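You operate a simulated robot arm through the tools that you are given. There is no shell and no other tool.

You are at the controls of a simulated robot arm. One attempt, no reset.

TASK
Drop 30 ml into the little blue bowl and slide the flag to what the screen says.
Fine: bowl on the leak check's seat; spout swung back; no water spilt; the other two bowls stay.

It is judged by the outcome, as a careful person would: the job done as asked, and still so three seconds after it is handed in. It fails if anything else is knocked over, pushed out of place, dropped, spilled or broken.

THE ROBOT
A 6-joint arm with a two-finger gripper, fixed in place. Base frame: the origin is at the foot of the arm, x ahead of it, y to its left, z up; the work surface is at about z = 0.862. Units: m, rad, N and s.
With the tool pointing down near the work surface it reaches from about 0.14 to 0.68 m from the base axis. Its first joint turns from -1.152 to 1.152 rad. Payload 2.45 kg.
Tool frame: the origin (TCP) lies between the finger pads and is the grasp point; the fingertips stand 0.03 m ahead of it; z points along the fingers, y is the line along which they close. Largest opening 0.106 m; the body of the gripper starts 0.079 m behind the TCP.
Orientation is that of the tool frame in the base frame, as [roll, pitch, yaw] about the fixed x, y, z axes, in that order (R = Rz(yaw) Ry(pitch) Rx(roll)). With the fingers straight down and closing along the base's y, the tool's x points along the base's -x, its y along +y and its z along -z.

THE INTERFACE
- The arm moves only by the tool arm_command. Its argument "plan" is a list of rows, each a list of 7 numbers: the shift along the base's x, y, z in mm, then the turn, a rotation vector about the base's x, y, z in rad, then the opening, from 0 (shut) to 1 (fully open). In form: [[dx, dy, dz, ax, ay, az, claw], ...]. A call has 1 to 20 rows; each row is the pose to reach, as a shift and turn from the pose commanded when the call began. Each row takes 0.2 s and may step no farther than 0.05 m and 0.15 rad from the row before; otherwise, or with a gripper value out of range, the whole call is refused. A pose out of reach is approached as far as the arm can. The call stops where the force on the tool passes 90 N (or 10 N more than at its start, if that is more) or the arm is blocked; 0.2 s more then pass. The fingers move at their own pace (about 0.153 m/s each) and stop on an object; they squeeze with about 40 N. The grip force told is the motor's: it shows also when the fingers shut on nothing. Time passes only in rows, and 0.2 s behind the last, so rows that repeat a pose let the fingers close. It gives the time, the measured TCP pose, the force on the tool (base axes), the opening and the grip force at its end, in the units of the frame above (readings bear some noise), with the torque about the TCP (base axes, N m) and any sound that the robot's microphone picked up.
- Cameras (640 x 400 px; columns grow to the right, rows downward): "scene" is fixed at [0.0568, 0.4173, 1.3987]; the picture's right is [-0.74, -0.67, 0.00], its down [-0.41, 0.45, -0.80] and it looks along [0.54, -0.59, -0.61] (base axes); focal length 289 px, centre (320, 200). "wrist" rides on the gripper at [0.076, -0.002, -0.106] in the tool frame; the picture's right is [0.02, 1.00, 0.00], its down [-0.78, 0.02, -0.62] and it looks along [-0.62, 0.01, 0.78] (tool axes); focal length 247 px, centre (320, 200). There is no depth. A picture from a camera that has moved, and an enlarged one, comes with that camera's place and axes in the base frame and with its lens.
- camera(camera): a new picture of that camera. It takes no simulated time.
- close_up(camera, box): a new picture of the part [left, top, right, bottom] of that camera's present view, enlarged. It takes no simulated time.
- hand_in(): hands the job in; it is judged then, once.

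Nothing tells you positions but the pictures and the camera data. Unless the task says otherwise, let go and move clear before handing in.

The tools are called after "Request:" as name(argument=value, ...) on one line, values as JSON. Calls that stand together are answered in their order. arm_command: Moves the arm, as the interface text tells. Its arguments: {"type":"object","properties":{"plan":{"type":"array","items":{"type":"array","items":{"type":"number"}}}},"required":["plan"]} The other tools are called the same way: camera (camera) takes a picture; close_up (camera, box) takes an enlarged picture of a part of a camera's view; hand_in () hands the job in.

At the start:

```text
time_s: 0.0
tcp_pos: [0.3474, 0.005, 1.2194]
tcp_rot: [3.142, 0.001, 3.141]
contact_force: [0.3, -0.2, -0.8]
ft_torque: [-0.01, 0.01, 0.0]
finger_gap: 0.106
gripper_force: 0.1
```

scene: 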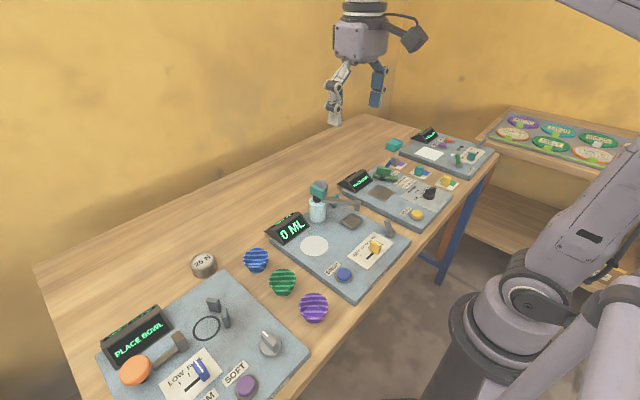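
wrist: 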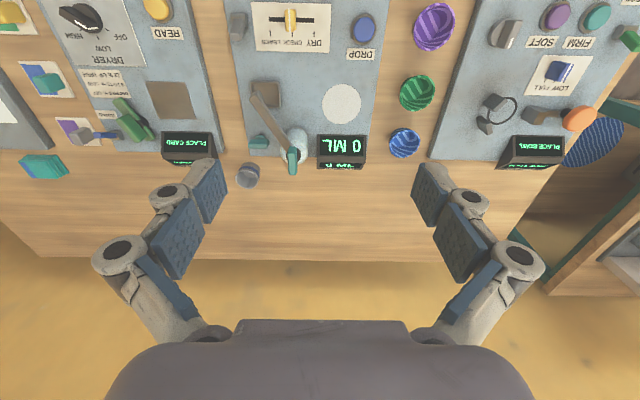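

I see three stations on a bench: a bowl-check station (PLACE BOWL), a water dispenser station (0 ML), and a card/dryer station, with three bowls (blue, green, purple) in between. I'll take enlarged pictures first to read the labels and locate things.

Request:
close_up(camera="scene", box=[240, 170, 420, 310])

Request:
close_up(camera="scene", box=[90, 240, 340, 400])

Request:
close_up(camera="wrist", box=[220, 0, 460, 190])

Request:
close_up(camera="wrist", box=[420, 0, 640, 180])

Request:
close_up(camera="wrist", box=[0, 0, 240, 190])

```text
2.86 times, centred on (330, 240) of scene
camera zoom: at [0.0568, 0.4173, 1.3987], right [-0.74, -0.67, 0.0], down [-0.41, 0.45, -0.8], along [0.54, -0.59, -0.61], focal length 826 px, centre (291, 86)
```

zoom: 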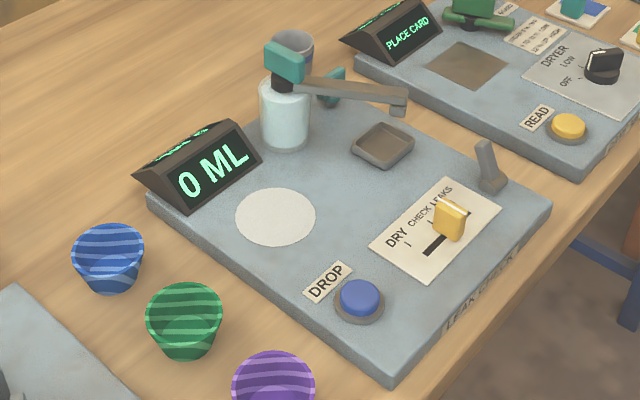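

```text
2.50 times, centred on (215, 320) of scene
camera zoom: at [0.0568, 0.4173, 1.3987], right [-0.74, -0.67, 0.0], down [-0.41, 0.45, -0.8], along [0.54, -0.59, -0.61], focal length 723 px, centre (582, -100)
```

zoom: 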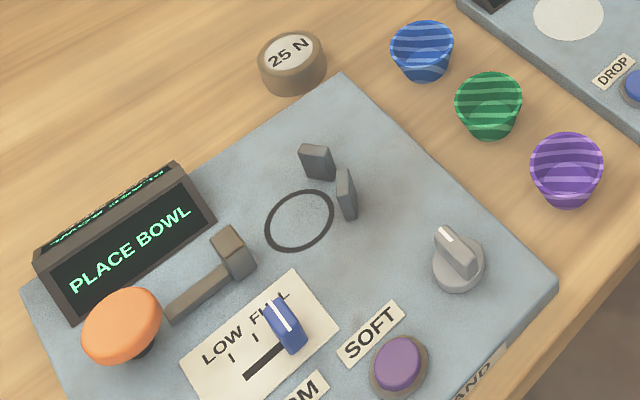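

```text
2.11 times, centred on (340, 95) of wrist
camera zoom: at [0.2687, 0.002, 1.3264], right [-0.02, 1.0, 0.0], down [0.78, 0.02, 0.62], along [0.62, 0.01, -0.78], focal length 520 px, centre (278, 421)
```

zoom: 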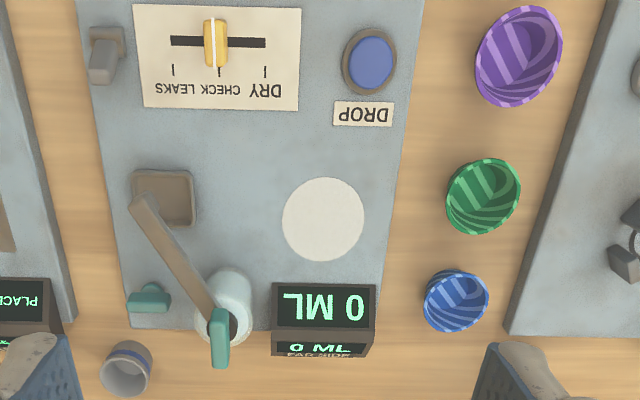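

```text
2.22 times, centred on (530, 90) of wrist
camera zoom: at [0.2687, 0.002, 1.3264], right [-0.02, 1.0, 0.0], down [0.78, 0.02, 0.62], along [0.62, 0.01, -0.78], focal length 549 px, centre (-147, 444)
```

zoom: 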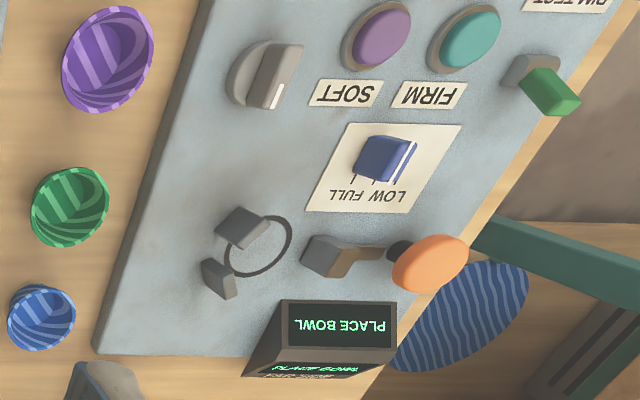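

```text
2.11 times, centred on (120, 95) of wrist
camera zoom: at [0.2687, 0.002, 1.3264], right [-0.02, 1.0, 0.0], down [0.78, 0.02, 0.62], along [0.62, 0.01, -0.78], focal length 520 px, centre (741, 421)
```

zoom: 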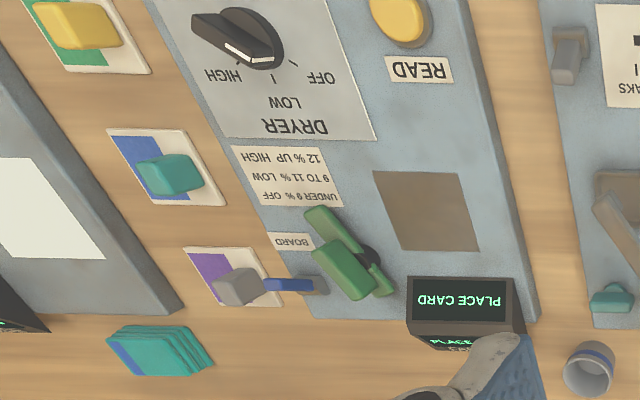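

The leak-check station has a white disc as its seat, and a spout on a bottle that currently sits over a brown drain. It also has a blue DROP button and a DRY/CHECK/LEAKS flag slider. I take the disc to be near (0.41, 0.04) and the blue bowl near (0.47, 0.17). Next I move down a little for closer views to refine these.

Request:
arm_command(plan=[[0, 0, -40, 0, 0, 0, 1], [0, 0, -80, 0, 0, 0, 1], [0, 0, -120, 0, 0, 0, 1]])

Request:
camera(camera="wrist")

Request:
close_up(camera="wrist", box=[180, 0, 460, 175])

Request:
close_up(camera="scene", box=[290, 165, 390, 230])

Request:
close_up(camera="scene", box=[310, 220, 420, 300])

```text
time_s: 0.8
tcp_pos: [0.3442, 0.0057, 1.0979]
tcp_rot: [-3.14, 0.002, 3.141]
contact_force: [0.5, 1.0, -0.5]
ft_torque: [-0.02, -0.01, -0.02]
finger_gap: 0.1058
gripper_force: 0.1
```

```text
taken
camera wrist: at [0.2668, 0.0041, 1.205], right [-0.02, 1.0, 0.0], down [0.78, 0.02, 0.62], along [0.62, 0.01, -0.78], focal length 247 px, centre (320, 200)
```

wrist: 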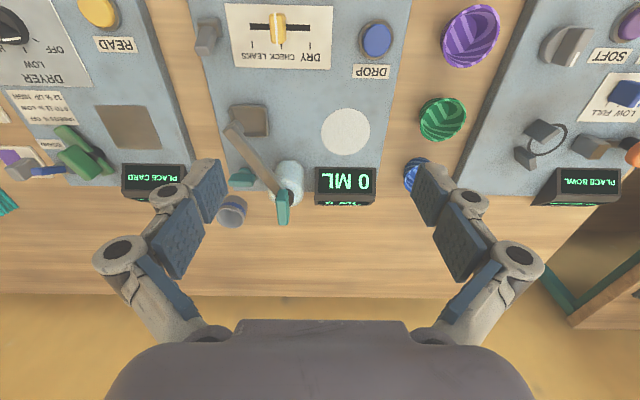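

```text
2.29 times, centred on (320, 88) of wrist
camera zoom: at [0.2668, 0.0041, 1.205], right [-0.02, 1.0, 0.0], down [0.78, 0.02, 0.62], along [0.62, 0.01, -0.78], focal length 564 px, centre (320, 457)
```

zoom: 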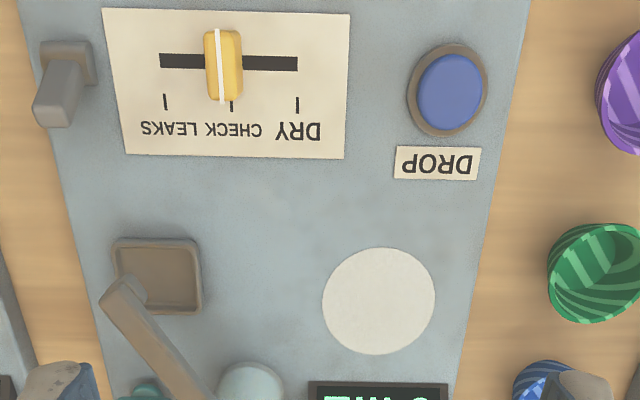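

```text
6.15 times, centred on (340, 198) of scene
camera zoom: at [0.0568, 0.4173, 1.3987], right [-0.74, -0.67, 0.0], down [-0.41, 0.45, -0.8], along [0.54, -0.59, -0.61], focal length 1779 px, centre (197, 215)
```

zoom: 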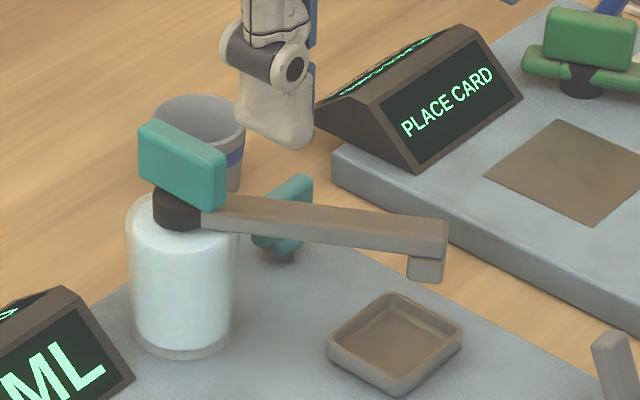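

```text
5.00 times, centred on (365, 260) of scene
camera zoom: at [0.0568, 0.4173, 1.3987], right [-0.74, -0.67, 0.0], down [-0.41, 0.45, -0.8], along [0.54, -0.59, -0.61], focal length 1445 px, centre (95, -100)
```

zoom: 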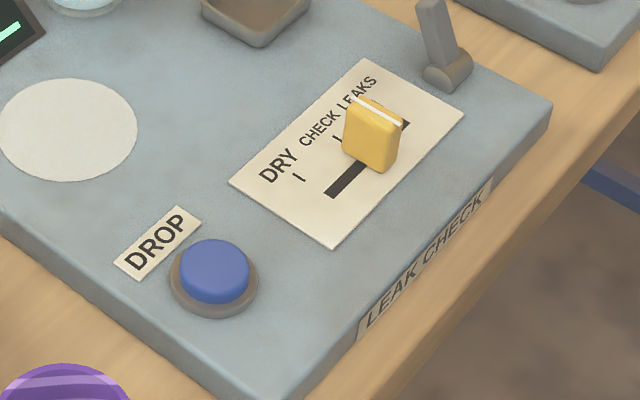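

The triangulated white disc comes out at about (0.413, 0.043) with the plate top near z 0.860, so the wood may be slightly lower. Next I move over to the bowls to look at the blue one unobstructed.

Request:
arm_command(plan=[[0, 45, 0, 0, 0, 0, 1], [0, 90, 0, 0, 0, 0, 1], [0, 130, 0, 0, 0, 0, 1], [0, 165, 0, 0, 0, 0, 1], [0, 165, 0, 0, 0, 0, 1]])

Request:
camera(camera="wrist")

Request:
close_up(camera="wrist", box=[240, 30, 400, 210])

Request:
close_up(camera="scene", box=[220, 230, 340, 330])

```text
time_s: 2.0
tcp_pos: [0.3438, 0.1699, 1.0964]
tcp_rot: [-3.142, 0.001, -3.141]
contact_force: [0.5, -0.1, 0.0]
ft_torque: [0.0, 0.03, -0.04]
finger_gap: 0.1058
gripper_force: 0.0
```

```text
taken
camera wrist: at [0.2671, 0.1675, 1.2037], right [-0.02, 1.0, 0.0], down [0.78, 0.02, 0.62], along [0.62, 0.01, -0.78], focal length 247 px, centre (320, 200)
```

wrist: 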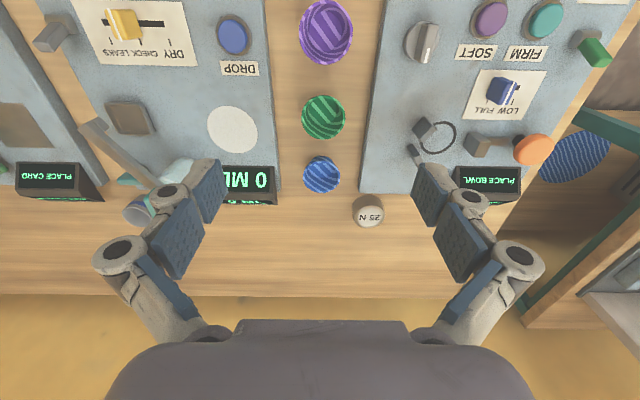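

```text
2.22 times, centred on (320, 120) of wrist
camera zoom: at [0.2671, 0.1675, 1.2037], right [-0.02, 1.0, 0.0], down [0.78, 0.02, 0.62], along [0.62, 0.01, -0.78], focal length 549 px, centre (320, 378)
```

zoom: 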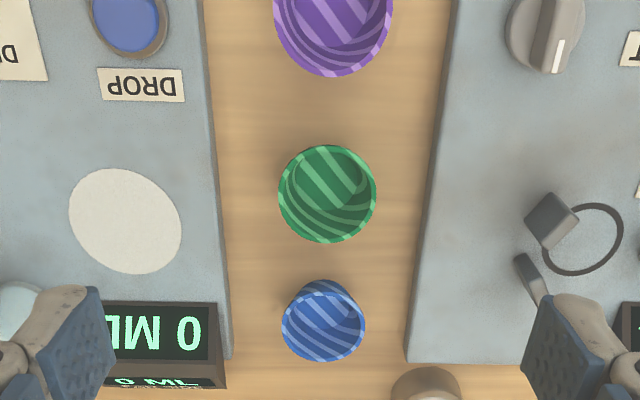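

```text
4.00 times, centred on (280, 280) of scene
camera zoom: at [0.0568, 0.4173, 1.3987], right [-0.74, -0.67, 0.0], down [-0.41, 0.45, -0.8], along [0.54, -0.59, -0.61], focal length 1156 px, centre (480, -120)
```

zoom: 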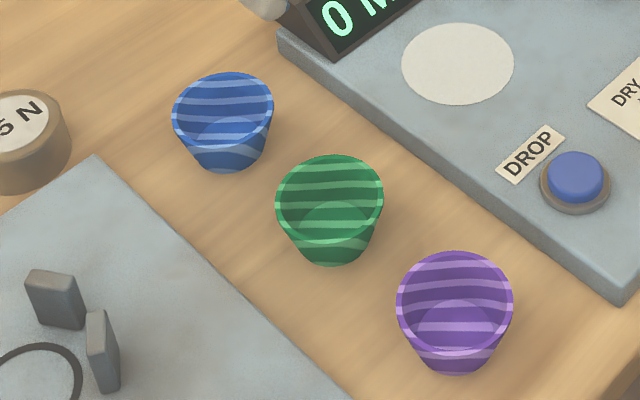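

The blue bowl's rim triangulates to (0.486, 0.173, 0.871) with a diameter of about 0.06, standing on the wood between two slightly raised plates. I'll move above it with a partly open gripper and check alignment before descending.

Request:
arm_command(plan=[[40, 1, -10, 0, 0, 0, 0.8], [80, 2, -30, 0, 0, 0, 0.8], [115, 3, -60, 0, 0, 0, 0.8], [143, 3, -95, 0, 0, 0, 0.8], [143, 3, -130, 0, 0, 0, 0.8], [143, 3, -130, 0, 0, 0, 0.8]])

Request:
camera(camera="wrist")

Request:
close_up(camera="scene", box=[180, 160, 340, 280])

```text
time_s: 3.4
tcp_pos: [0.488, 0.1742, 0.9721]
tcp_rot: [3.141, 0.002, -3.141]
contact_force: [-0.3, 0.3, 0.2]
ft_torque: [0.0, 0.03, -0.03]
finger_gap: 0.0849
gripper_force: 0.1
```

```text
taken
camera wrist: at [0.4102, 0.1713, 1.0787], right [-0.02, 1.0, 0.0], down [0.78, 0.02, 0.62], along [0.62, 0.01, -0.78], focal length 247 px, centre (320, 200)
```

wrist: 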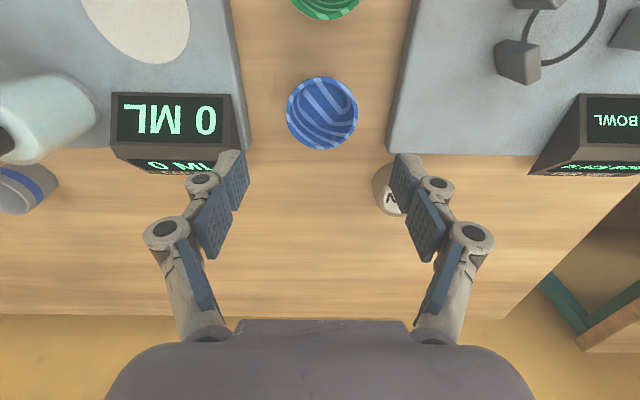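

```text
3.33 times, centred on (260, 220) of scene
camera zoom: at [0.0568, 0.4172, 1.3987], right [-0.74, -0.67, 0.0], down [-0.41, 0.45, -0.8], along [0.54, -0.59, -0.61], focal length 964 px, centre (520, 133)
```

zoom: 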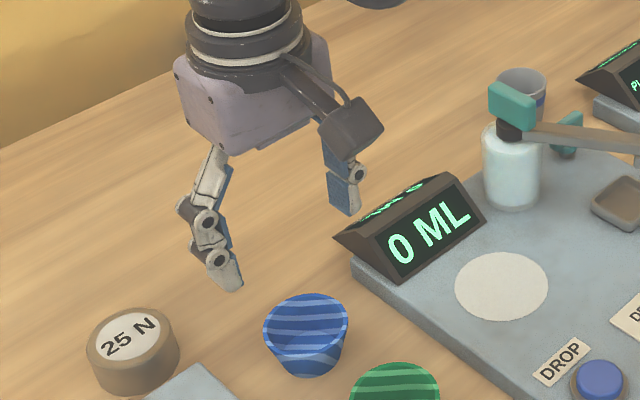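

The bowl's rim centre is confirmed at about (0.484, 0.1735), directly between the fingers. I'll descend in steps and check the tip clearance.

Request:
arm_command(plan=[[-2, 0, -30, 0, 0, 0, 0.8], [-2, 0, -60, 0, 0, 0, 0.8], [-2, 0, -80, 0, 0, 0, 0.8], [-2, 0, -80, 0, 0, 0, 0.8]])

Request:
camera(camera="wrist")

Request:
close_up(camera="scene", box=[200, 200, 320, 290])

```text
time_s: 4.4
tcp_pos: [0.4872, 0.171, 0.8905]
tcp_rot: [3.142, 0.003, 3.141]
contact_force: [0.4, 0.1, 0.3]
ft_torque: [0.0, -0.02, -0.03]
finger_gap: 0.0848
gripper_force: 0.1
```

```text
taken
camera wrist: at [0.4089, 0.1683, 0.9965], right [-0.02, 1.0, 0.0], down [0.78, 0.02, 0.62], along [0.62, 0.01, -0.78], focal length 247 px, centre (320, 200)
```

wrist: 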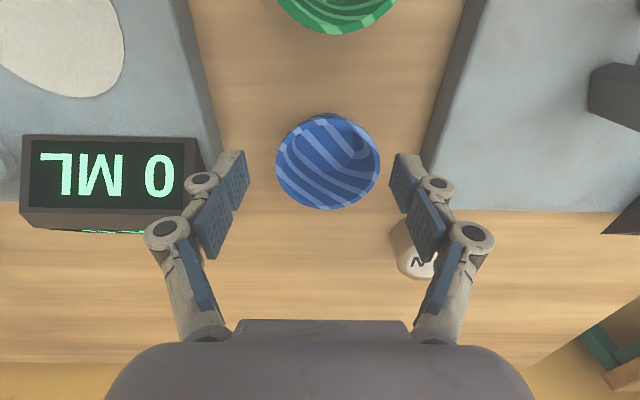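

```text
4.44 times, centred on (260, 245) of scene
camera zoom: at [0.0568, 0.4172, 1.3987], right [-0.74, -0.67, 0.0], down [-0.41, 0.45, -0.8], along [0.54, -0.59, -0.61], focal length 1285 px, centre (587, 0)
```

zoom: 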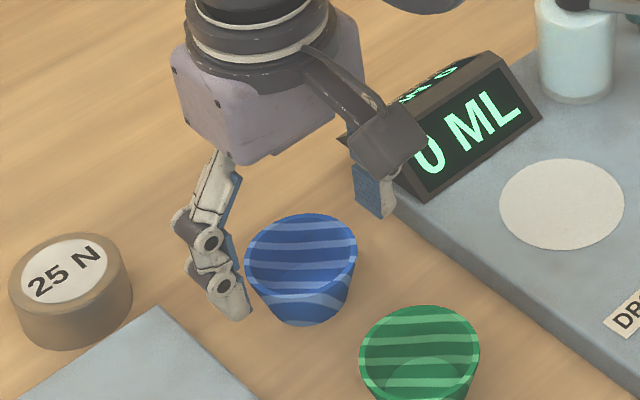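

The rim centre is at (0.482, 0.174), which puts it 3–4 mm off the TCP. I'll correct that, lower the last 12 mm and check before closing.

Request:
arm_command(plan=[[-3, 3.5, -4, 0, 0, 0, 0.8], [-3, 3.5, -8, 0, 0, 0, 0.8], [-3, 3.5, -12, 0, 0, 0, 0.8], [-3, 3.5, -12, 0, 0, 0, 0.8]])

Request:
camera(camera="wrist")

Request:
close_up(camera="scene", box=[220, 220, 300, 280])

```text
time_s: 5.4
tcp_pos: [0.4848, 0.1756, 0.8764]
tcp_rot: [3.141, 0.001, -3.141]
contact_force: [0.5, -0.5, 0.1]
ft_torque: [0.02, 0.03, -0.02]
finger_gap: 0.085
gripper_force: 0.1
```

```text
taken
camera wrist: at [0.4064, 0.1732, 0.9839], right [-0.02, 1.0, 0.0], down [0.78, 0.02, 0.62], along [0.62, 0.01, -0.78], focal length 247 px, centre (320, 200)
```

wrist: 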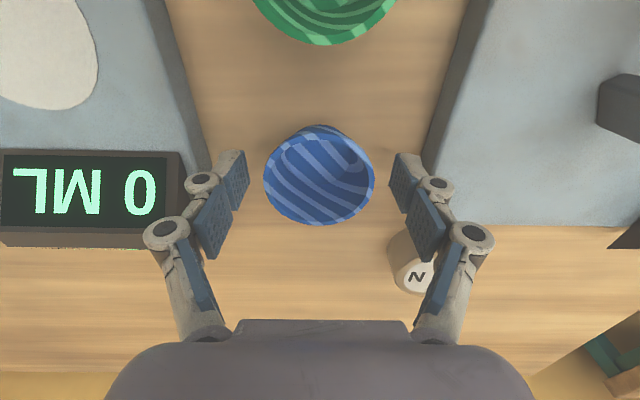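

```text
6.67 times, centred on (260, 250) of scene
camera zoom: at [0.0568, 0.4173, 1.3987], right [-0.74, -0.67, 0.0], down [-0.41, 0.45, -0.8], along [0.54, -0.59, -0.61], focal length 1927 px, centre (720, -133)
```

zoom: 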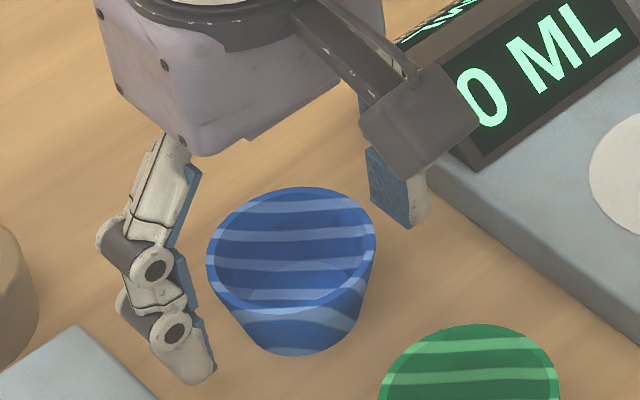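

The bowl sits centred between the fingers, with the tips about 5 to 10 mm above the wood. I nudge 2 mm in x and close on the rim.

Request:
arm_command(plan=[[-2, 0, 0, 0, 0, 0, 0.8], [-2, 0, 0, 0, 0, 0, 0.65], [-2, 0, 0, 0, 0, 0, 0.58], [-2, 0, 0, 0, 0, 0, 0.45], [-2, 0, 0, 0, 0, 0, 0.45], [-2, 0, 0, 0, 0, 0, 0.45]])

Request:
camera(camera="wrist")

Request:
close_up(camera="scene", box=[220, 220, 300, 280])

```text
time_s: 6.8
tcp_pos: [0.4827, 0.1751, 0.8783]
tcp_rot: [3.141, 0.002, 3.141]
contact_force: [-0.7, 1.7, 6.8]
ft_torque: [-0.04, -0.02, -0.01]
finger_gap: 0.0577
gripper_force: 13.6
```

```text
taken
camera wrist: at [0.4038, 0.1732, 0.9849], right [-0.02, 1.0, 0.0], down [0.78, 0.02, 0.62], along [0.62, 0.01, -0.78], focal length 247 px, centre (320, 200)
```

wrist: 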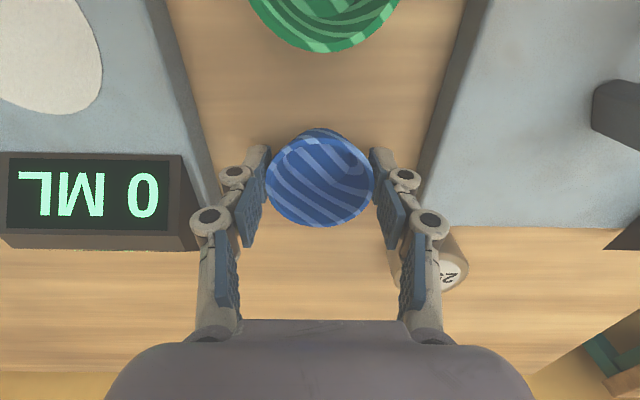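

```text
6.67 times, centred on (260, 250) of scene
camera zoom: at [0.0567, 0.4172, 1.3987], right [-0.74, -0.67, 0.0], down [-0.41, 0.45, -0.8], along [0.54, -0.59, -0.61], focal length 1927 px, centre (720, -133)
```

zoom: 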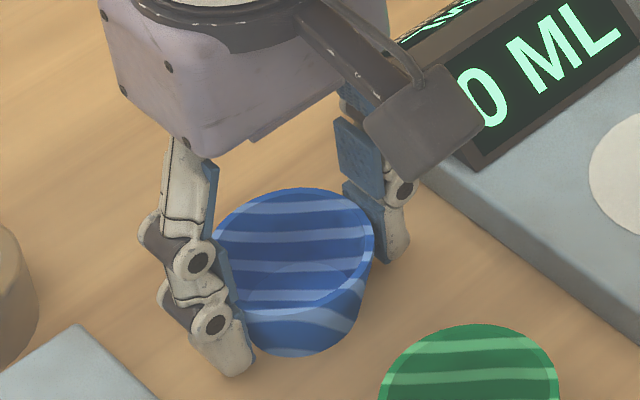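

The fingers are on the bowl with a gap of 0.0577. I'll close to full squeeze and lift a few millimetres to see whether the grip holds.

Request:
arm_command(plan=[[0, 0, 0, 0, 0, 0, 0.2], [0, 0, 0, 0, 0, 0, 0.2], [0, 0, 3, 0, 0, 0, 0.2], [0, 0, 6, 0, 0, 0, 0.2], [0, 0, 10, 0, 0, 0, 0.2], [0, 0, 10, 0, 0, 0, 0.2]])

Request:
camera(camera="wrist")

Request:
close_up(camera="scene", box=[220, 220, 300, 280])

```text
time_s: 8.2
tcp_pos: [0.4823, 0.1762, 0.8891]
tcp_rot: [-3.141, 0.001, 3.141]
contact_force: [0.1, 0.3, 0.0]
ft_torque: [0.0, 0.01, -0.01]
finger_gap: 0.0577
gripper_force: 13.9
```

```text
taken
camera wrist: at [0.4054, 0.1734, 0.995], right [-0.02, 1.0, 0.0], down [0.78, 0.02, 0.62], along [0.62, 0.01, -0.78], focal length 247 px, centre (320, 200)
```

wrist: 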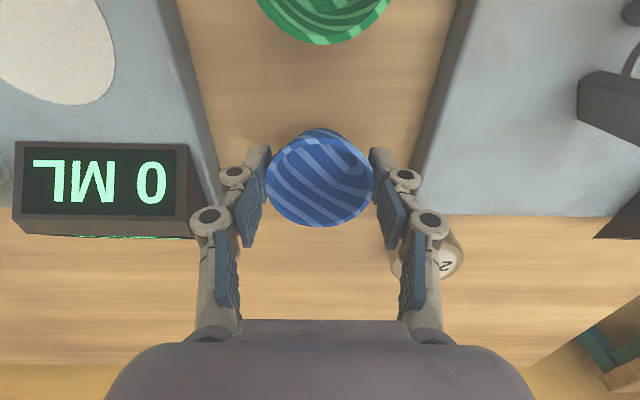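

```text
6.67 times, centred on (260, 250) of scene
camera zoom: at [0.0568, 0.4173, 1.3987], right [-0.74, -0.67, 0.0], down [-0.41, 0.45, -0.8], along [0.54, -0.59, -0.61], focal length 1927 px, centre (720, -133)
```

zoom: 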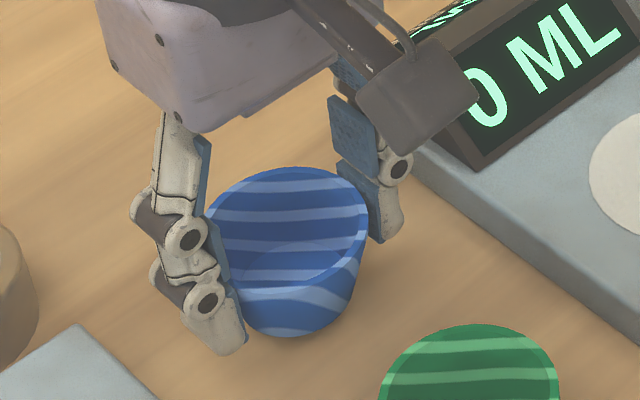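

The bowl came up cleanly and is held steadily. I'll raise it to a safe height, carry it over the white seat and check alignment there.

Request:
arm_command(plan=[[0, 0, 30, 0, 0, 0, 0.2], [0, 0, 60, 0, 0, 0, 0.2], [0, 0, 90, 0, 0, 0, 0.2], [-15, -25, 90, 0, 0, 0, 0.2], [-35, -55, 90, 0, 0, 0, 0.2], [-52, -85, 90, 0, 0, 0, 0.2], [-65, -112, 90, 0, 0, 0, 0.2], [-71, -127, 90, 0, 0, 0, 0.2], [-71, -132, 90, 0, 0, 0, 0.2], [-71, -132, 90, 0, 0, 0, 0.2]])

Request:
camera(camera="wrist")

Request:
camera(camera="scene")

Request:
close_up(camera="scene", box=[240, 160, 400, 280])

```text
time_s: 10.4
tcp_pos: [0.4109, 0.0458, 0.9762]
tcp_rot: [3.14, 0.0, 3.14]
contact_force: [-0.5, -0.1, 0.4]
ft_torque: [0.02, 0.0, 0.0]
finger_gap: 0.0578
gripper_force: 14.2
```

```text
taken
camera wrist: at [0.3336, 0.0429, 1.0842], right [-0.02, 1.0, 0.0], down [0.78, 0.02, 0.62], along [0.62, 0.01, -0.78], focal length 247 px, centre (320, 200)
```

wrist: 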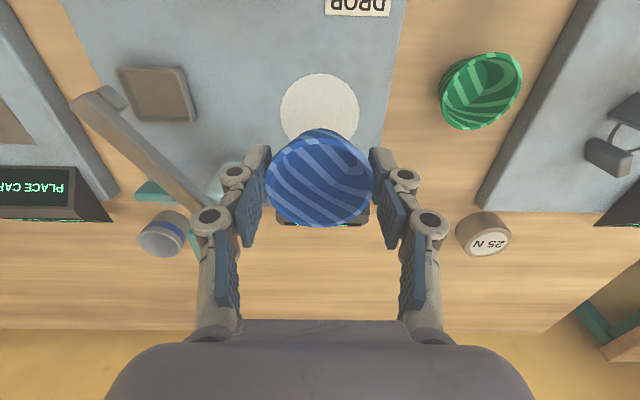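

```text
taken
```

scene: 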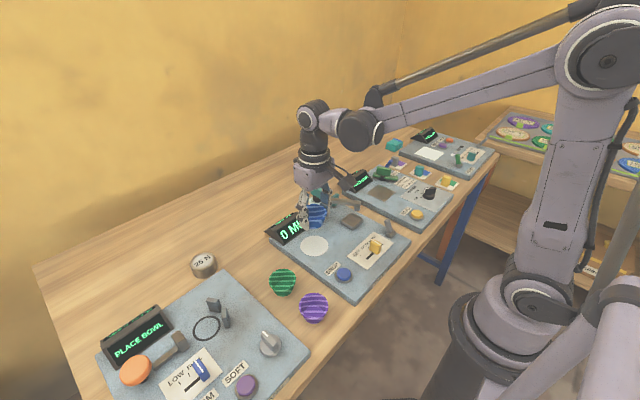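

```text
3.33 times, centred on (320, 220) of scene
camera zoom: at [0.0568, 0.4172, 1.3987], right [-0.74, -0.67, 0.0], down [-0.41, 0.45, -0.8], along [0.54, -0.59, -0.61], focal length 964 px, centre (320, 133)
```

zoom: 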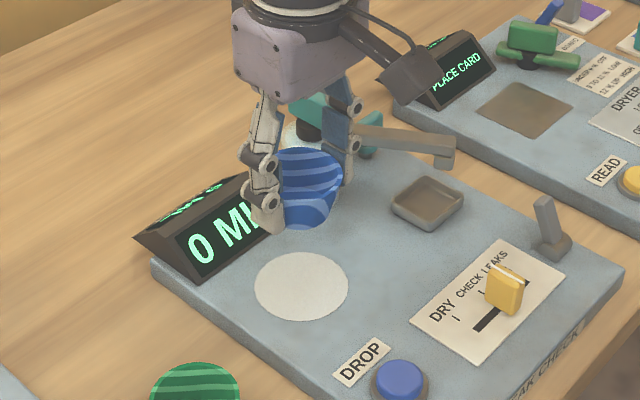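

The bowl hangs centred over the white seat to within about 2 mm, and the spout and teal block are well clear of the gripper. I'll lower most of the way and then feel for contact.

Request:
arm_command(plan=[[1.5, -0.5, -20, 0, 0, 0, 0.2], [1.5, -0.5, -40, 0, 0, 0, 0.2], [1.5, -0.5, -60, 0, 0, 0, 0.2], [1.5, -0.5, -68, 0, 0, 0, 0.2], [1.5, -0.5, -68, 0, 0, 0, 0.2]])

Request:
camera(camera="wrist")

Request:
close_up(camera="scene", box=[270, 190, 370, 265])

```text
time_s: 11.6
tcp_pos: [0.412, 0.0442, 0.9105]
tcp_rot: [3.141, 0.001, 3.141]
contact_force: [-0.4, -0.6, 0.0]
ft_torque: [0.0, 0.04, -0.01]
finger_gap: 0.0575
gripper_force: 13.8
```

```text
taken
camera wrist: at [0.3353, 0.0418, 1.0168], right [-0.02, 1.0, 0.0], down [0.78, 0.02, 0.62], along [0.62, 0.01, -0.78], focal length 247 px, centre (320, 200)
```

wrist: 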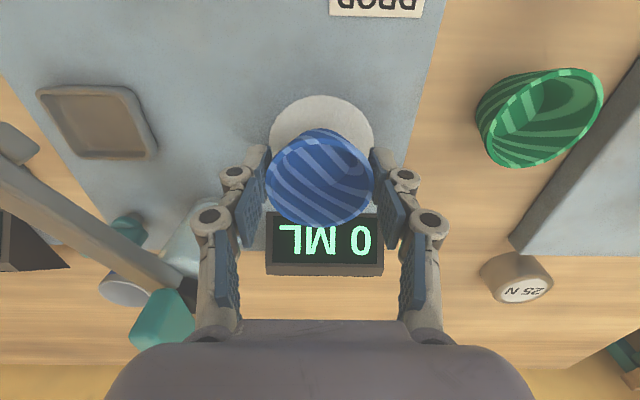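

```text
5.33 times, centred on (320, 228) of scene
camera zoom: at [0.0568, 0.4173, 1.3987], right [-0.74, -0.67, 0.0], down [-0.41, 0.45, -0.8], along [0.54, -0.59, -0.61], focal length 1542 px, centre (320, 53)
```

zoom: 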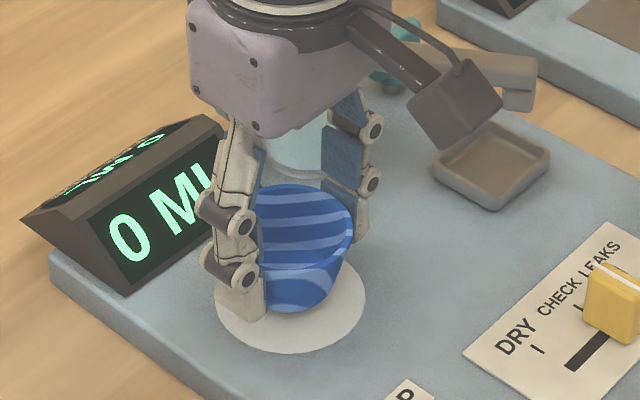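

The bowl is about a centimetre above the seat and centred. Now I lower it slowly, watching the force.

Request:
arm_command(plan=[[0, 0, -4, 0, 0, 0, 0.2], [0, 0, -8, 0, 0, 0, 0.2], [0, 0, -10, 0, 0, 0, 0.2], [0, 0, -10, 0, 0, 0, 0.2]])

Request:
close_up(camera="scene", box=[270, 190, 370, 265])

```text
time_s: 12.6
tcp_pos: [0.414, 0.0449, 0.8999]
tcp_rot: [-3.142, 0.0, 3.141]
contact_force: [-0.4, 1.0, 4.4]
ft_torque: [-0.02, -0.01, 0.01]
finger_gap: 0.0576
gripper_force: 14.0
```

```text
5.33 times, centred on (320, 228) of scene
camera zoom: at [0.0567, 0.4173, 1.3987], right [-0.74, -0.67, 0.0], down [-0.41, 0.45, -0.8], along [0.54, -0.59, -0.61], focal length 1542 px, centre (320, 53)
```

zoom: 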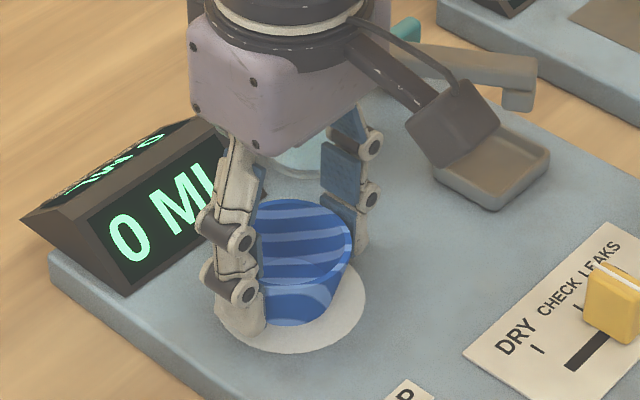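

A 4.4 N upward force shows the bowl has touched the seat. I open the gripper modestly, watching that the bowl stays put, then rise straight up.

Request:
arm_command(plan=[[0, 0, 0, 0, 0, 0, 0.56], [0, 0, 0, 0, 0, 0, 0.62], [0, 0, 0, 0, 0, 0, 0.7], [0, 0, 0, 0, 0, 0, 0.75], [0, 0, 0, 0, 0, 0, 0.75]])

Request:
camera(camera="wrist")

Request:
close_up(camera="scene", box=[270, 190, 370, 265])

```text
time_s: 13.8
tcp_pos: [0.4137, 0.0435, 0.9007]
tcp_rot: [3.14, 0.002, 3.141]
contact_force: [-0.4, -0.5, 0.5]
ft_torque: [0.02, 0.01, 0.01]
finger_gap: 0.0795
gripper_force: 0.1
```

```text
taken
camera wrist: at [0.3356, 0.0417, 1.0067], right [-0.02, 1.0, 0.0], down [0.78, 0.02, 0.62], along [0.62, 0.01, -0.78], focal length 247 px, centre (320, 200)
```

wrist: 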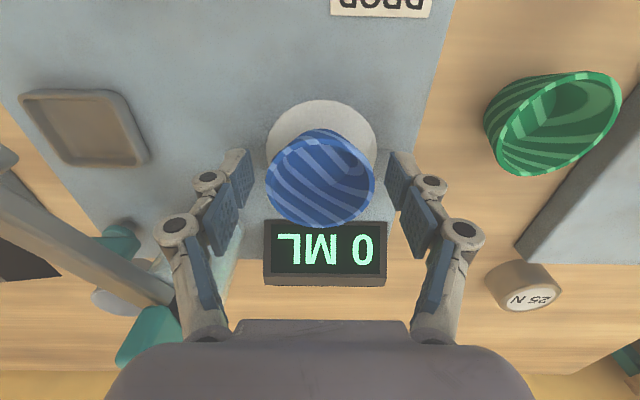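

```text
5.33 times, centred on (320, 228) of scene
camera zoom: at [0.0568, 0.4173, 1.3987], right [-0.74, -0.67, 0.0], down [-0.41, 0.45, -0.8], along [0.54, -0.59, -0.61], focal length 1542 px, centre (320, 53)
```

zoom: 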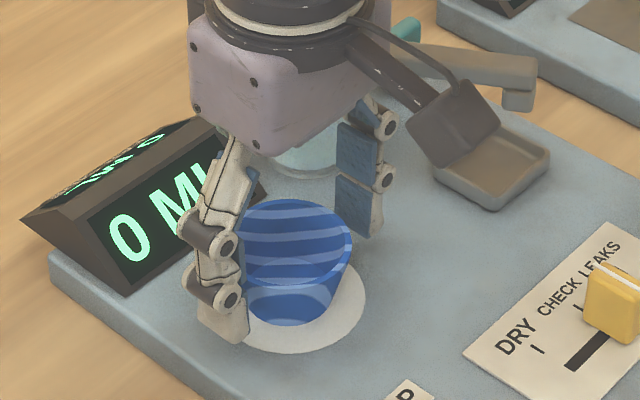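

The bowl stands centred on the white seat. I raise straight up and away, and will look at the spout mechanism next.

Request:
arm_command(plan=[[0, 0, 20, 0, 0, 0, 0.75], [0, 0, 50, 0, 0, 0, 0.75], [0, 0, 95, 0, 0, 0, 0.75], [-40, -20, 120, 0, 0, 0, 0.75], [-80, -50, 140, 0, 0, 0, 0.75], [-110, -80, 150, 0, 0, 0, 0.75], [-110, -80, 150, 0, 0, 0, 0.75]])

Request:
camera(camera="wrist")

Request:
close_up(camera="wrist", box=[210, 60, 430, 220])

Request:
close_up(camera="scene", box=[250, 170, 410, 290])

```text
refused: row 4 steps farther than a row can; nothing moved
```

```text
taken
camera wrist: at [0.3356, 0.0417, 1.0067], right [-0.02, 1.0, 0.0], down [0.78, 0.02, 0.62], along [0.62, 0.01, -0.78], focal length 247 px, centre (320, 200)
```

wrist: 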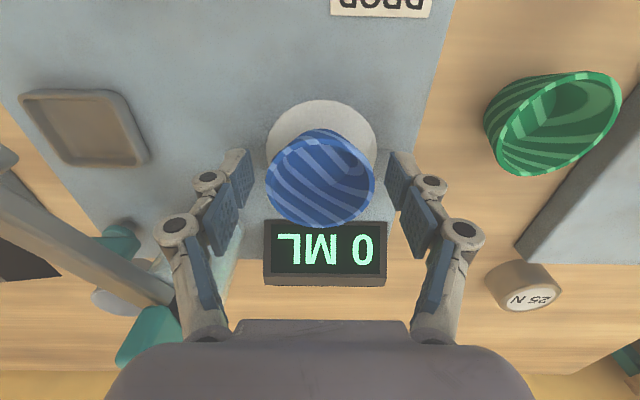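

```text
2.50 times, centred on (320, 140) of wrist
camera zoom: at [0.3356, 0.0417, 1.0067], right [-0.02, 1.0, 0.0], down [0.78, 0.02, 0.62], along [0.62, 0.01, -0.78], focal length 617 px, centre (320, 350)
```

zoom: 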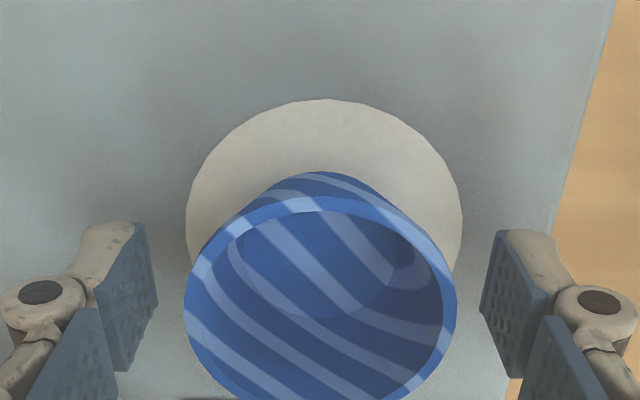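

```text
3.33 times, centred on (330, 230) of scene
camera zoom: at [0.0568, 0.4173, 1.3987], right [-0.74, -0.67, 0.0], down [-0.41, 0.45, -0.8], along [0.54, -0.59, -0.61], focal length 964 px, centre (287, 100)
```

zoom: 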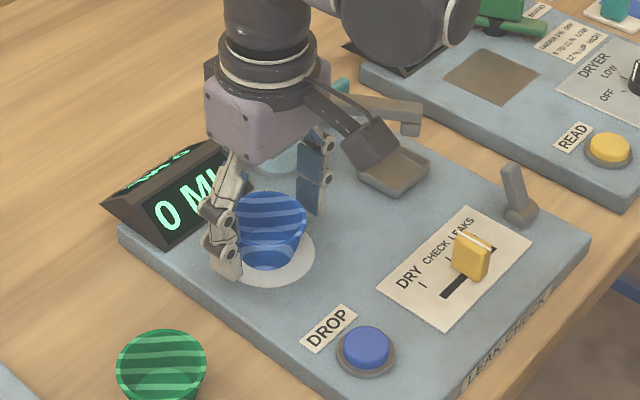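

One row was too long a step, so nothing moved and the bowl is still well seated. I'll retry the retreat with shorter steps, going straight up first.

Request:
arm_command(plan=[[0, 0, 20, 0, 0, 0, 0.75], [0, 0, 50, 0, 0, 0, 0.75], [0, 0, 95, 0, 0, 0, 0.75], [-25, -15, 120, 0, 0, 0, 0.75], [-55, -40, 140, 0, 0, 0, 0.75], [-85, -65, 150, 0, 0, 0, 0.75], [-110, -85, 150, 0, 0, 0, 0.75], [-110, -85, 150, 0, 0, 0, 0.75]])

Request:
camera(camera="wrist")

Request:
close_up(camera="wrist", box=[210, 60, 430, 220])

Request:
close_up(camera="scene", box=[250, 170, 410, 290])

```text
time_s: 15.6
tcp_pos: [0.3019, -0.0405, 1.0501]
tcp_rot: [3.141, 0.001, -3.141]
contact_force: [-0.4, 0.6, 0.9]
ft_torque: [0.02, 0.0, 0.01]
finger_gap: 0.0794
gripper_force: 0.0
```

```text
taken
camera wrist: at [0.2239, -0.0435, 1.1567], right [-0.02, 1.0, 0.0], down [0.78, 0.02, 0.62], along [0.62, 0.01, -0.78], focal length 247 px, centre (320, 200)
```

wrist: 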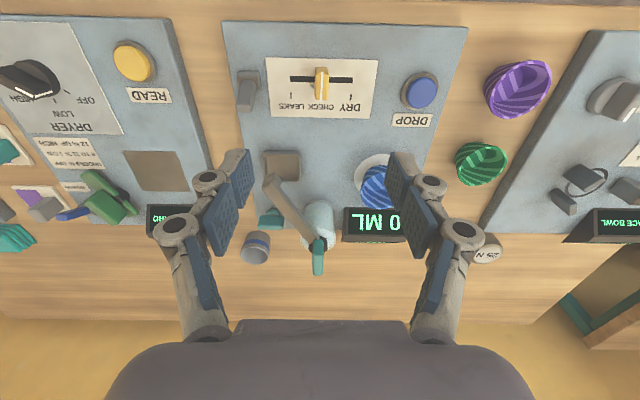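

```text
2.50 times, centred on (320, 140) of wrist
camera zoom: at [0.2239, -0.0435, 1.1567], right [-0.02, 1.0, 0.0], down [0.78, 0.02, 0.62], along [0.62, 0.01, -0.78], focal length 617 px, centre (320, 350)
```

zoom: 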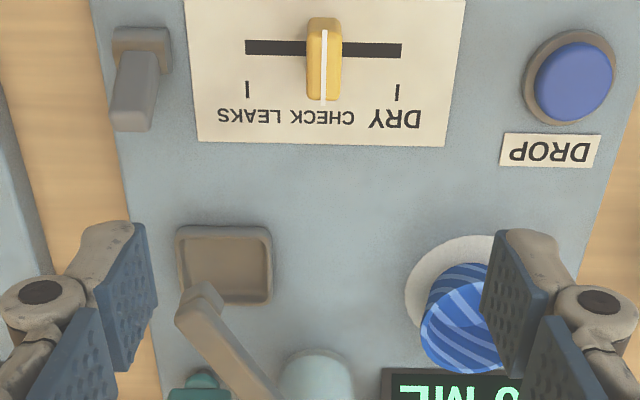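

```text
3.33 times, centred on (330, 230) of scene
camera zoom: at [0.0568, 0.4172, 1.3987], right [-0.74, -0.67, 0.0], down [-0.41, 0.45, -0.8], along [0.54, -0.59, -0.61], focal length 964 px, centre (287, 100)
```

zoom: 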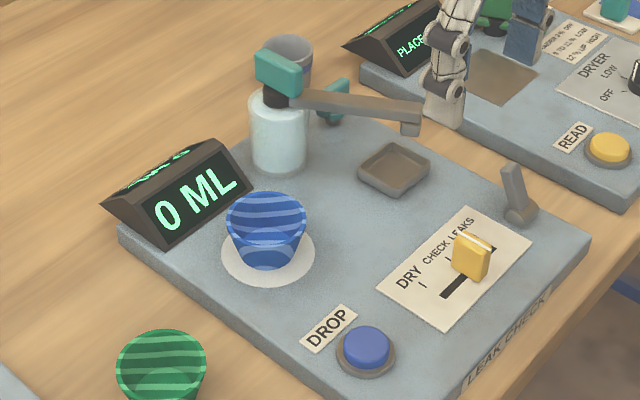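

The bowl is nicely seated and the display reads 0 ML. I need the spout's exact height and pivot before pushing it, so I take enlarged views.

Request:
close_up(camera="scene", box=[300, 175, 370, 220])

Request:
close_up(camera="wrist", box=[240, 140, 360, 290])

```text
8.89 times, centred on (335, 198) of scene
camera zoom: at [0.0568, 0.4172, 1.3987], right [-0.74, -0.67, 0.0], down [-0.41, 0.45, -0.8], along [0.54, -0.59, -0.61], focal length 2569 px, centre (187, 222)
```

zoom: 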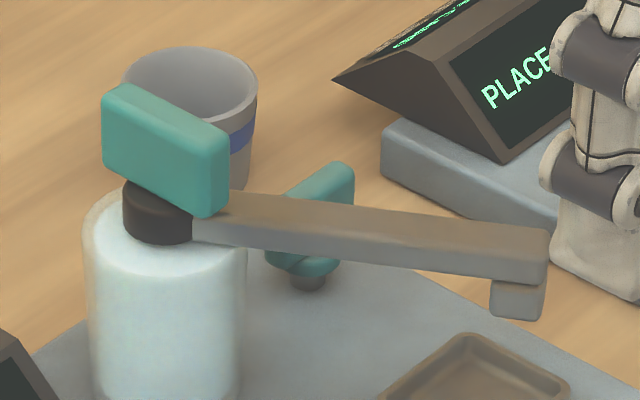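

```text
2.67 times, centred on (300, 215) of wrist
camera zoom: at [0.2239, -0.0435, 1.1567], right [-0.02, 1.0, 0.0], down [0.78, 0.02, 0.62], along [0.62, 0.01, -0.78], focal length 659 px, centre (373, 160)
```

zoom: 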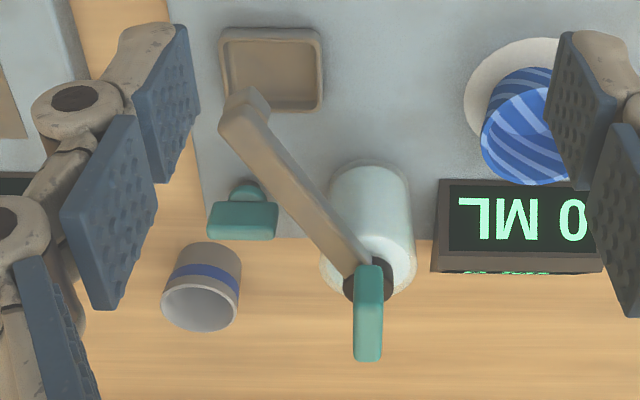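

The spout arm's top is at z≈0.945, its tip is near (0.375, -0.092), and it pivots near (0.476, -0.040). I'll close the fingers and hover on the drain side of the arm, ready to push it round toward the bowl.

Request:
arm_command(plan=[[0, 0, 0, 0, 0, 0, 0.3], [0, 0, 0, 0, 0, 0, 0], [38, -23, 0, 0, 0, 0, 0], [76, -47, 0, 0, 0, 0, 0], [113, -70, 0, 0, 0, 0, 0], [113, -70, 0, 0, 0, 0, 0]])

Request:
camera(camera="wrist")

Request:
close_up(camera="scene", box=[290, 130, 410, 220])

```text
time_s: 17.0
tcp_pos: [0.4151, -0.1135, 1.0511]
tcp_rot: [3.142, 0.002, 3.141]
contact_force: [-0.9, 0.3, 0.0]
ft_torque: [0.02, -0.01, 0.0]
finger_gap: 0.0003
gripper_force: 28.5
```

```text
taken
camera wrist: at [0.337, -0.1159, 1.1576], right [-0.02, 1.0, 0.0], down [0.78, 0.02, 0.62], along [0.62, 0.01, -0.78], focal length 247 px, centre (320, 200)
```

wrist: 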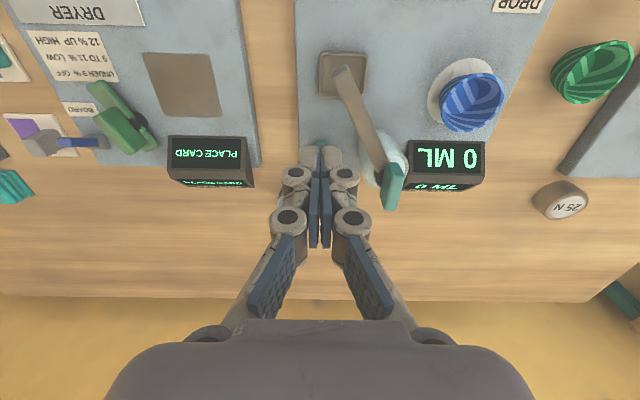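

```text
4.44 times, centred on (350, 175) of scene
camera zoom: at [0.0568, 0.4172, 1.3987], right [-0.74, -0.67, 0.0], down [-0.41, 0.45, -0.8], along [0.54, -0.59, -0.61], focal length 1285 px, centre (187, 311)
```

zoom: 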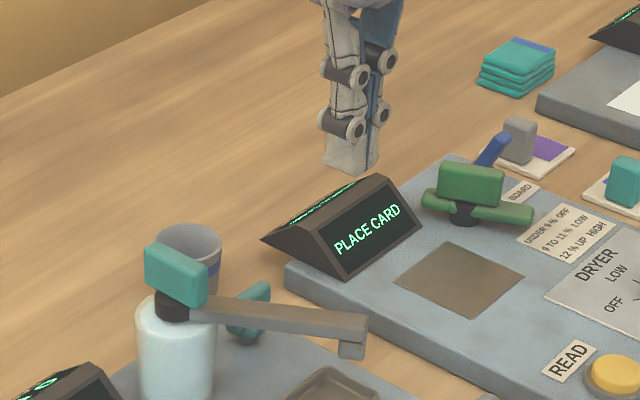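

The fingers are closed at (0.413, -0.114), clear of the arm. I descend beside it so the tips overlap the arm's height but stay well above tray and bowl.

Request:
arm_command(plan=[[0, -6, -35, 0, 0, 0, 0], [0, -6, -70, 0, 0, 0, 0], [0, -6, -97, 0, 0, 0, 0], [0, -6, -97, 0, 0, 0, 0]])

Request:
camera(camera="wrist")

Request:
close_up(camera="scene", box=[290, 150, 390, 225])

```text
time_s: 18.0
tcp_pos: [0.4147, -0.1175, 0.9557]
tcp_rot: [3.141, 0.002, 3.14]
contact_force: [0.1, -0.1, 0.2]
ft_torque: [0.02, 0.02, 0.04]
finger_gap: 0.0
gripper_force: 28.6
```

```text
taken
camera wrist: at [0.3375, -0.1202, 1.061], right [-0.02, 1.0, 0.0], down [0.78, 0.02, 0.62], along [0.62, 0.01, -0.78], focal length 247 px, centre (320, 200)
```

wrist: 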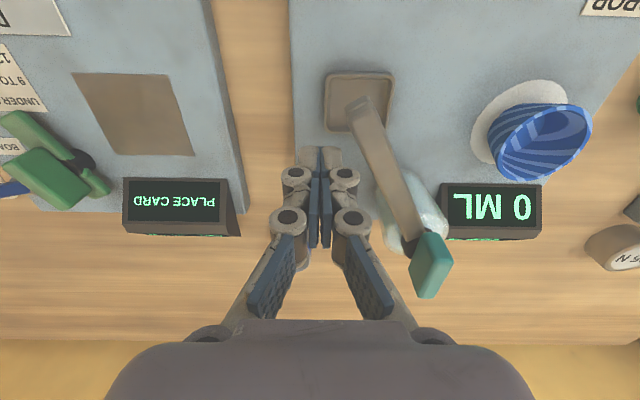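

```text
5.33 times, centred on (340, 188) of scene
camera zoom: at [0.0568, 0.4173, 1.3987], right [-0.74, -0.67, 0.0], down [-0.41, 0.45, -0.8], along [0.54, -0.59, -0.61], focal length 1542 px, centre (213, 267)
```

zoom: 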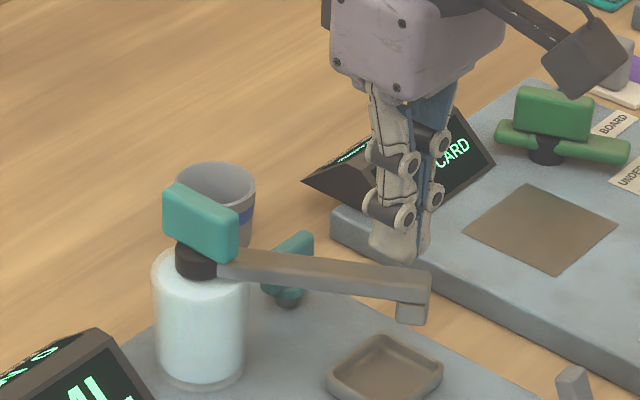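

The tips overlap the arm's height and stand just on its drain side. I start the push slowly and check the force and how the spout responds.

Request:
arm_command(plan=[[-2, 8, 0, 0, 0, 0, 0], [-3.6, 14, 0, 0, 0, 0, 0], [-7.5, 19, 0, 0, 0, 0, 0], [-11.1, 23.2, 0, 0, 0, 0, 0], [-15.5, 30.6, 0, 0, 0, 0, 0], [-19.8, 38, 0, 0, 0, 0, 0], [-19.8, 38, 0, 0, 0, 0, 0]])

Request:
camera(camera="wrist")

Request:
close_up(camera="scene", box=[290, 150, 390, 225])

```text
time_s: 19.6
tcp_pos: [0.3951, -0.0797, 0.9524]
tcp_rot: [-3.141, 0.001, -3.141]
contact_force: [0.0, 0.0, 0.2]
ft_torque: [0.0, 0.02, -0.03]
finger_gap: 0.0001
gripper_force: 28.9
```

```text
taken
camera wrist: at [0.3182, -0.0806, 1.0589], right [-0.02, 1.0, 0.0], down [0.78, 0.02, 0.62], along [0.62, 0.01, -0.78], focal length 247 px, centre (320, 200)
```

wrist: 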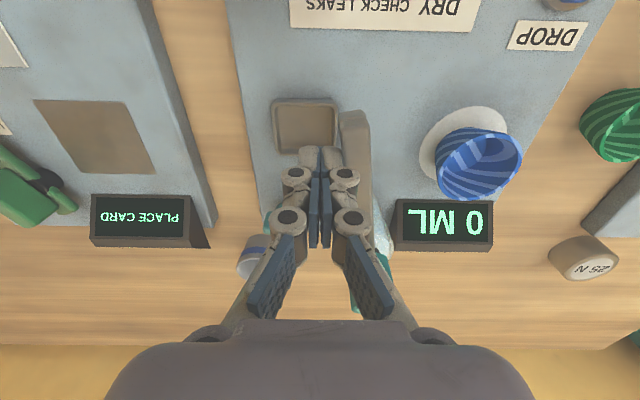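

```text
5.33 times, centred on (340, 188) of scene
camera zoom: at [0.0568, 0.4173, 1.3987], right [-0.74, -0.67, 0.0], down [-0.41, 0.45, -0.8], along [0.54, -0.59, -0.61], focal length 1542 px, centre (213, 267)
```

zoom: 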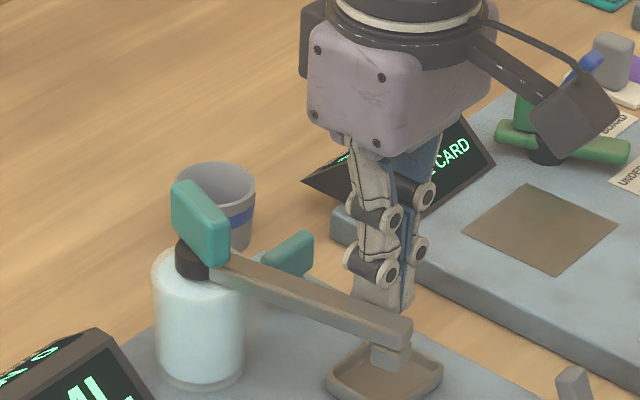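

The spout swings freely with the finger. I continue along the arc toward the bowl.

Request:
arm_command(plan=[[-3, 8.5, 0, 0, 0, 0, 0], [-5.7, 16.6, 0, 0, 0, 0, 0], [-7.5, 23.6, 0, 0, 0, 0, 0], [-8.8, 30.6, 0, 0, 0, 0, 0], [-9.4, 38, 0, 0, 0, 0, 0], [-9.5, 45.3, 0, 0, 0, 0, 0], [-8.8, 53, 0, 0, 0, 0, 0], [-7.5, 60.6, 0, 0, 0, 0, 0], [-7.5, 60.6, 0, 0, 0, 0, 0]])

Request:
camera(camera="wrist")

Request:
close_up(camera="scene", box=[270, 160, 390, 250])

```text
time_s: 21.6
tcp_pos: [0.3891, -0.0189, 0.9525]
tcp_rot: [3.141, 0.001, -3.141]
contact_force: [0.9, -0.2, -0.3]
ft_torque: [0.0, 0.01, -0.02]
finger_gap: 0.0
gripper_force: 28.4
```

```text
taken
camera wrist: at [0.3111, -0.0211, 1.0596], right [-0.02, 1.0, 0.0], down [0.78, 0.02, 0.62], along [0.62, 0.01, -0.78], focal length 247 px, centre (320, 200)
```

wrist: 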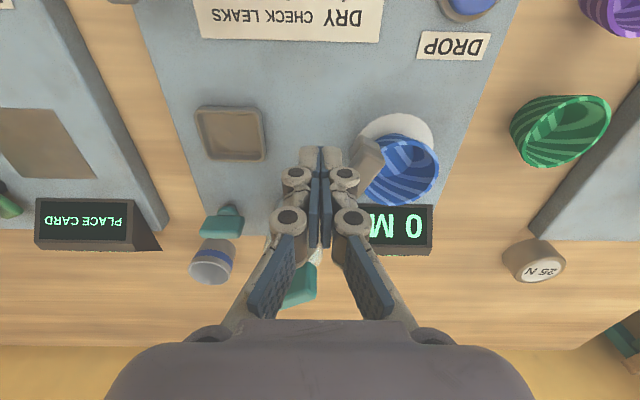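

```text
4.44 times, centred on (330, 205) of scene
camera zoom: at [0.0568, 0.4173, 1.3987], right [-0.74, -0.67, 0.0], down [-0.41, 0.45, -0.8], along [0.54, -0.59, -0.61], focal length 1285 px, centre (276, 178)
```

zoom: 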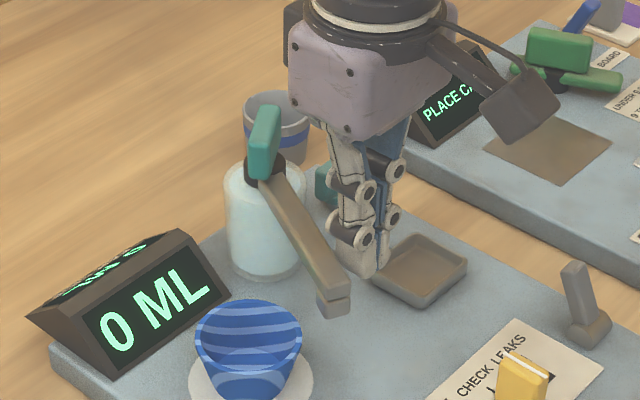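

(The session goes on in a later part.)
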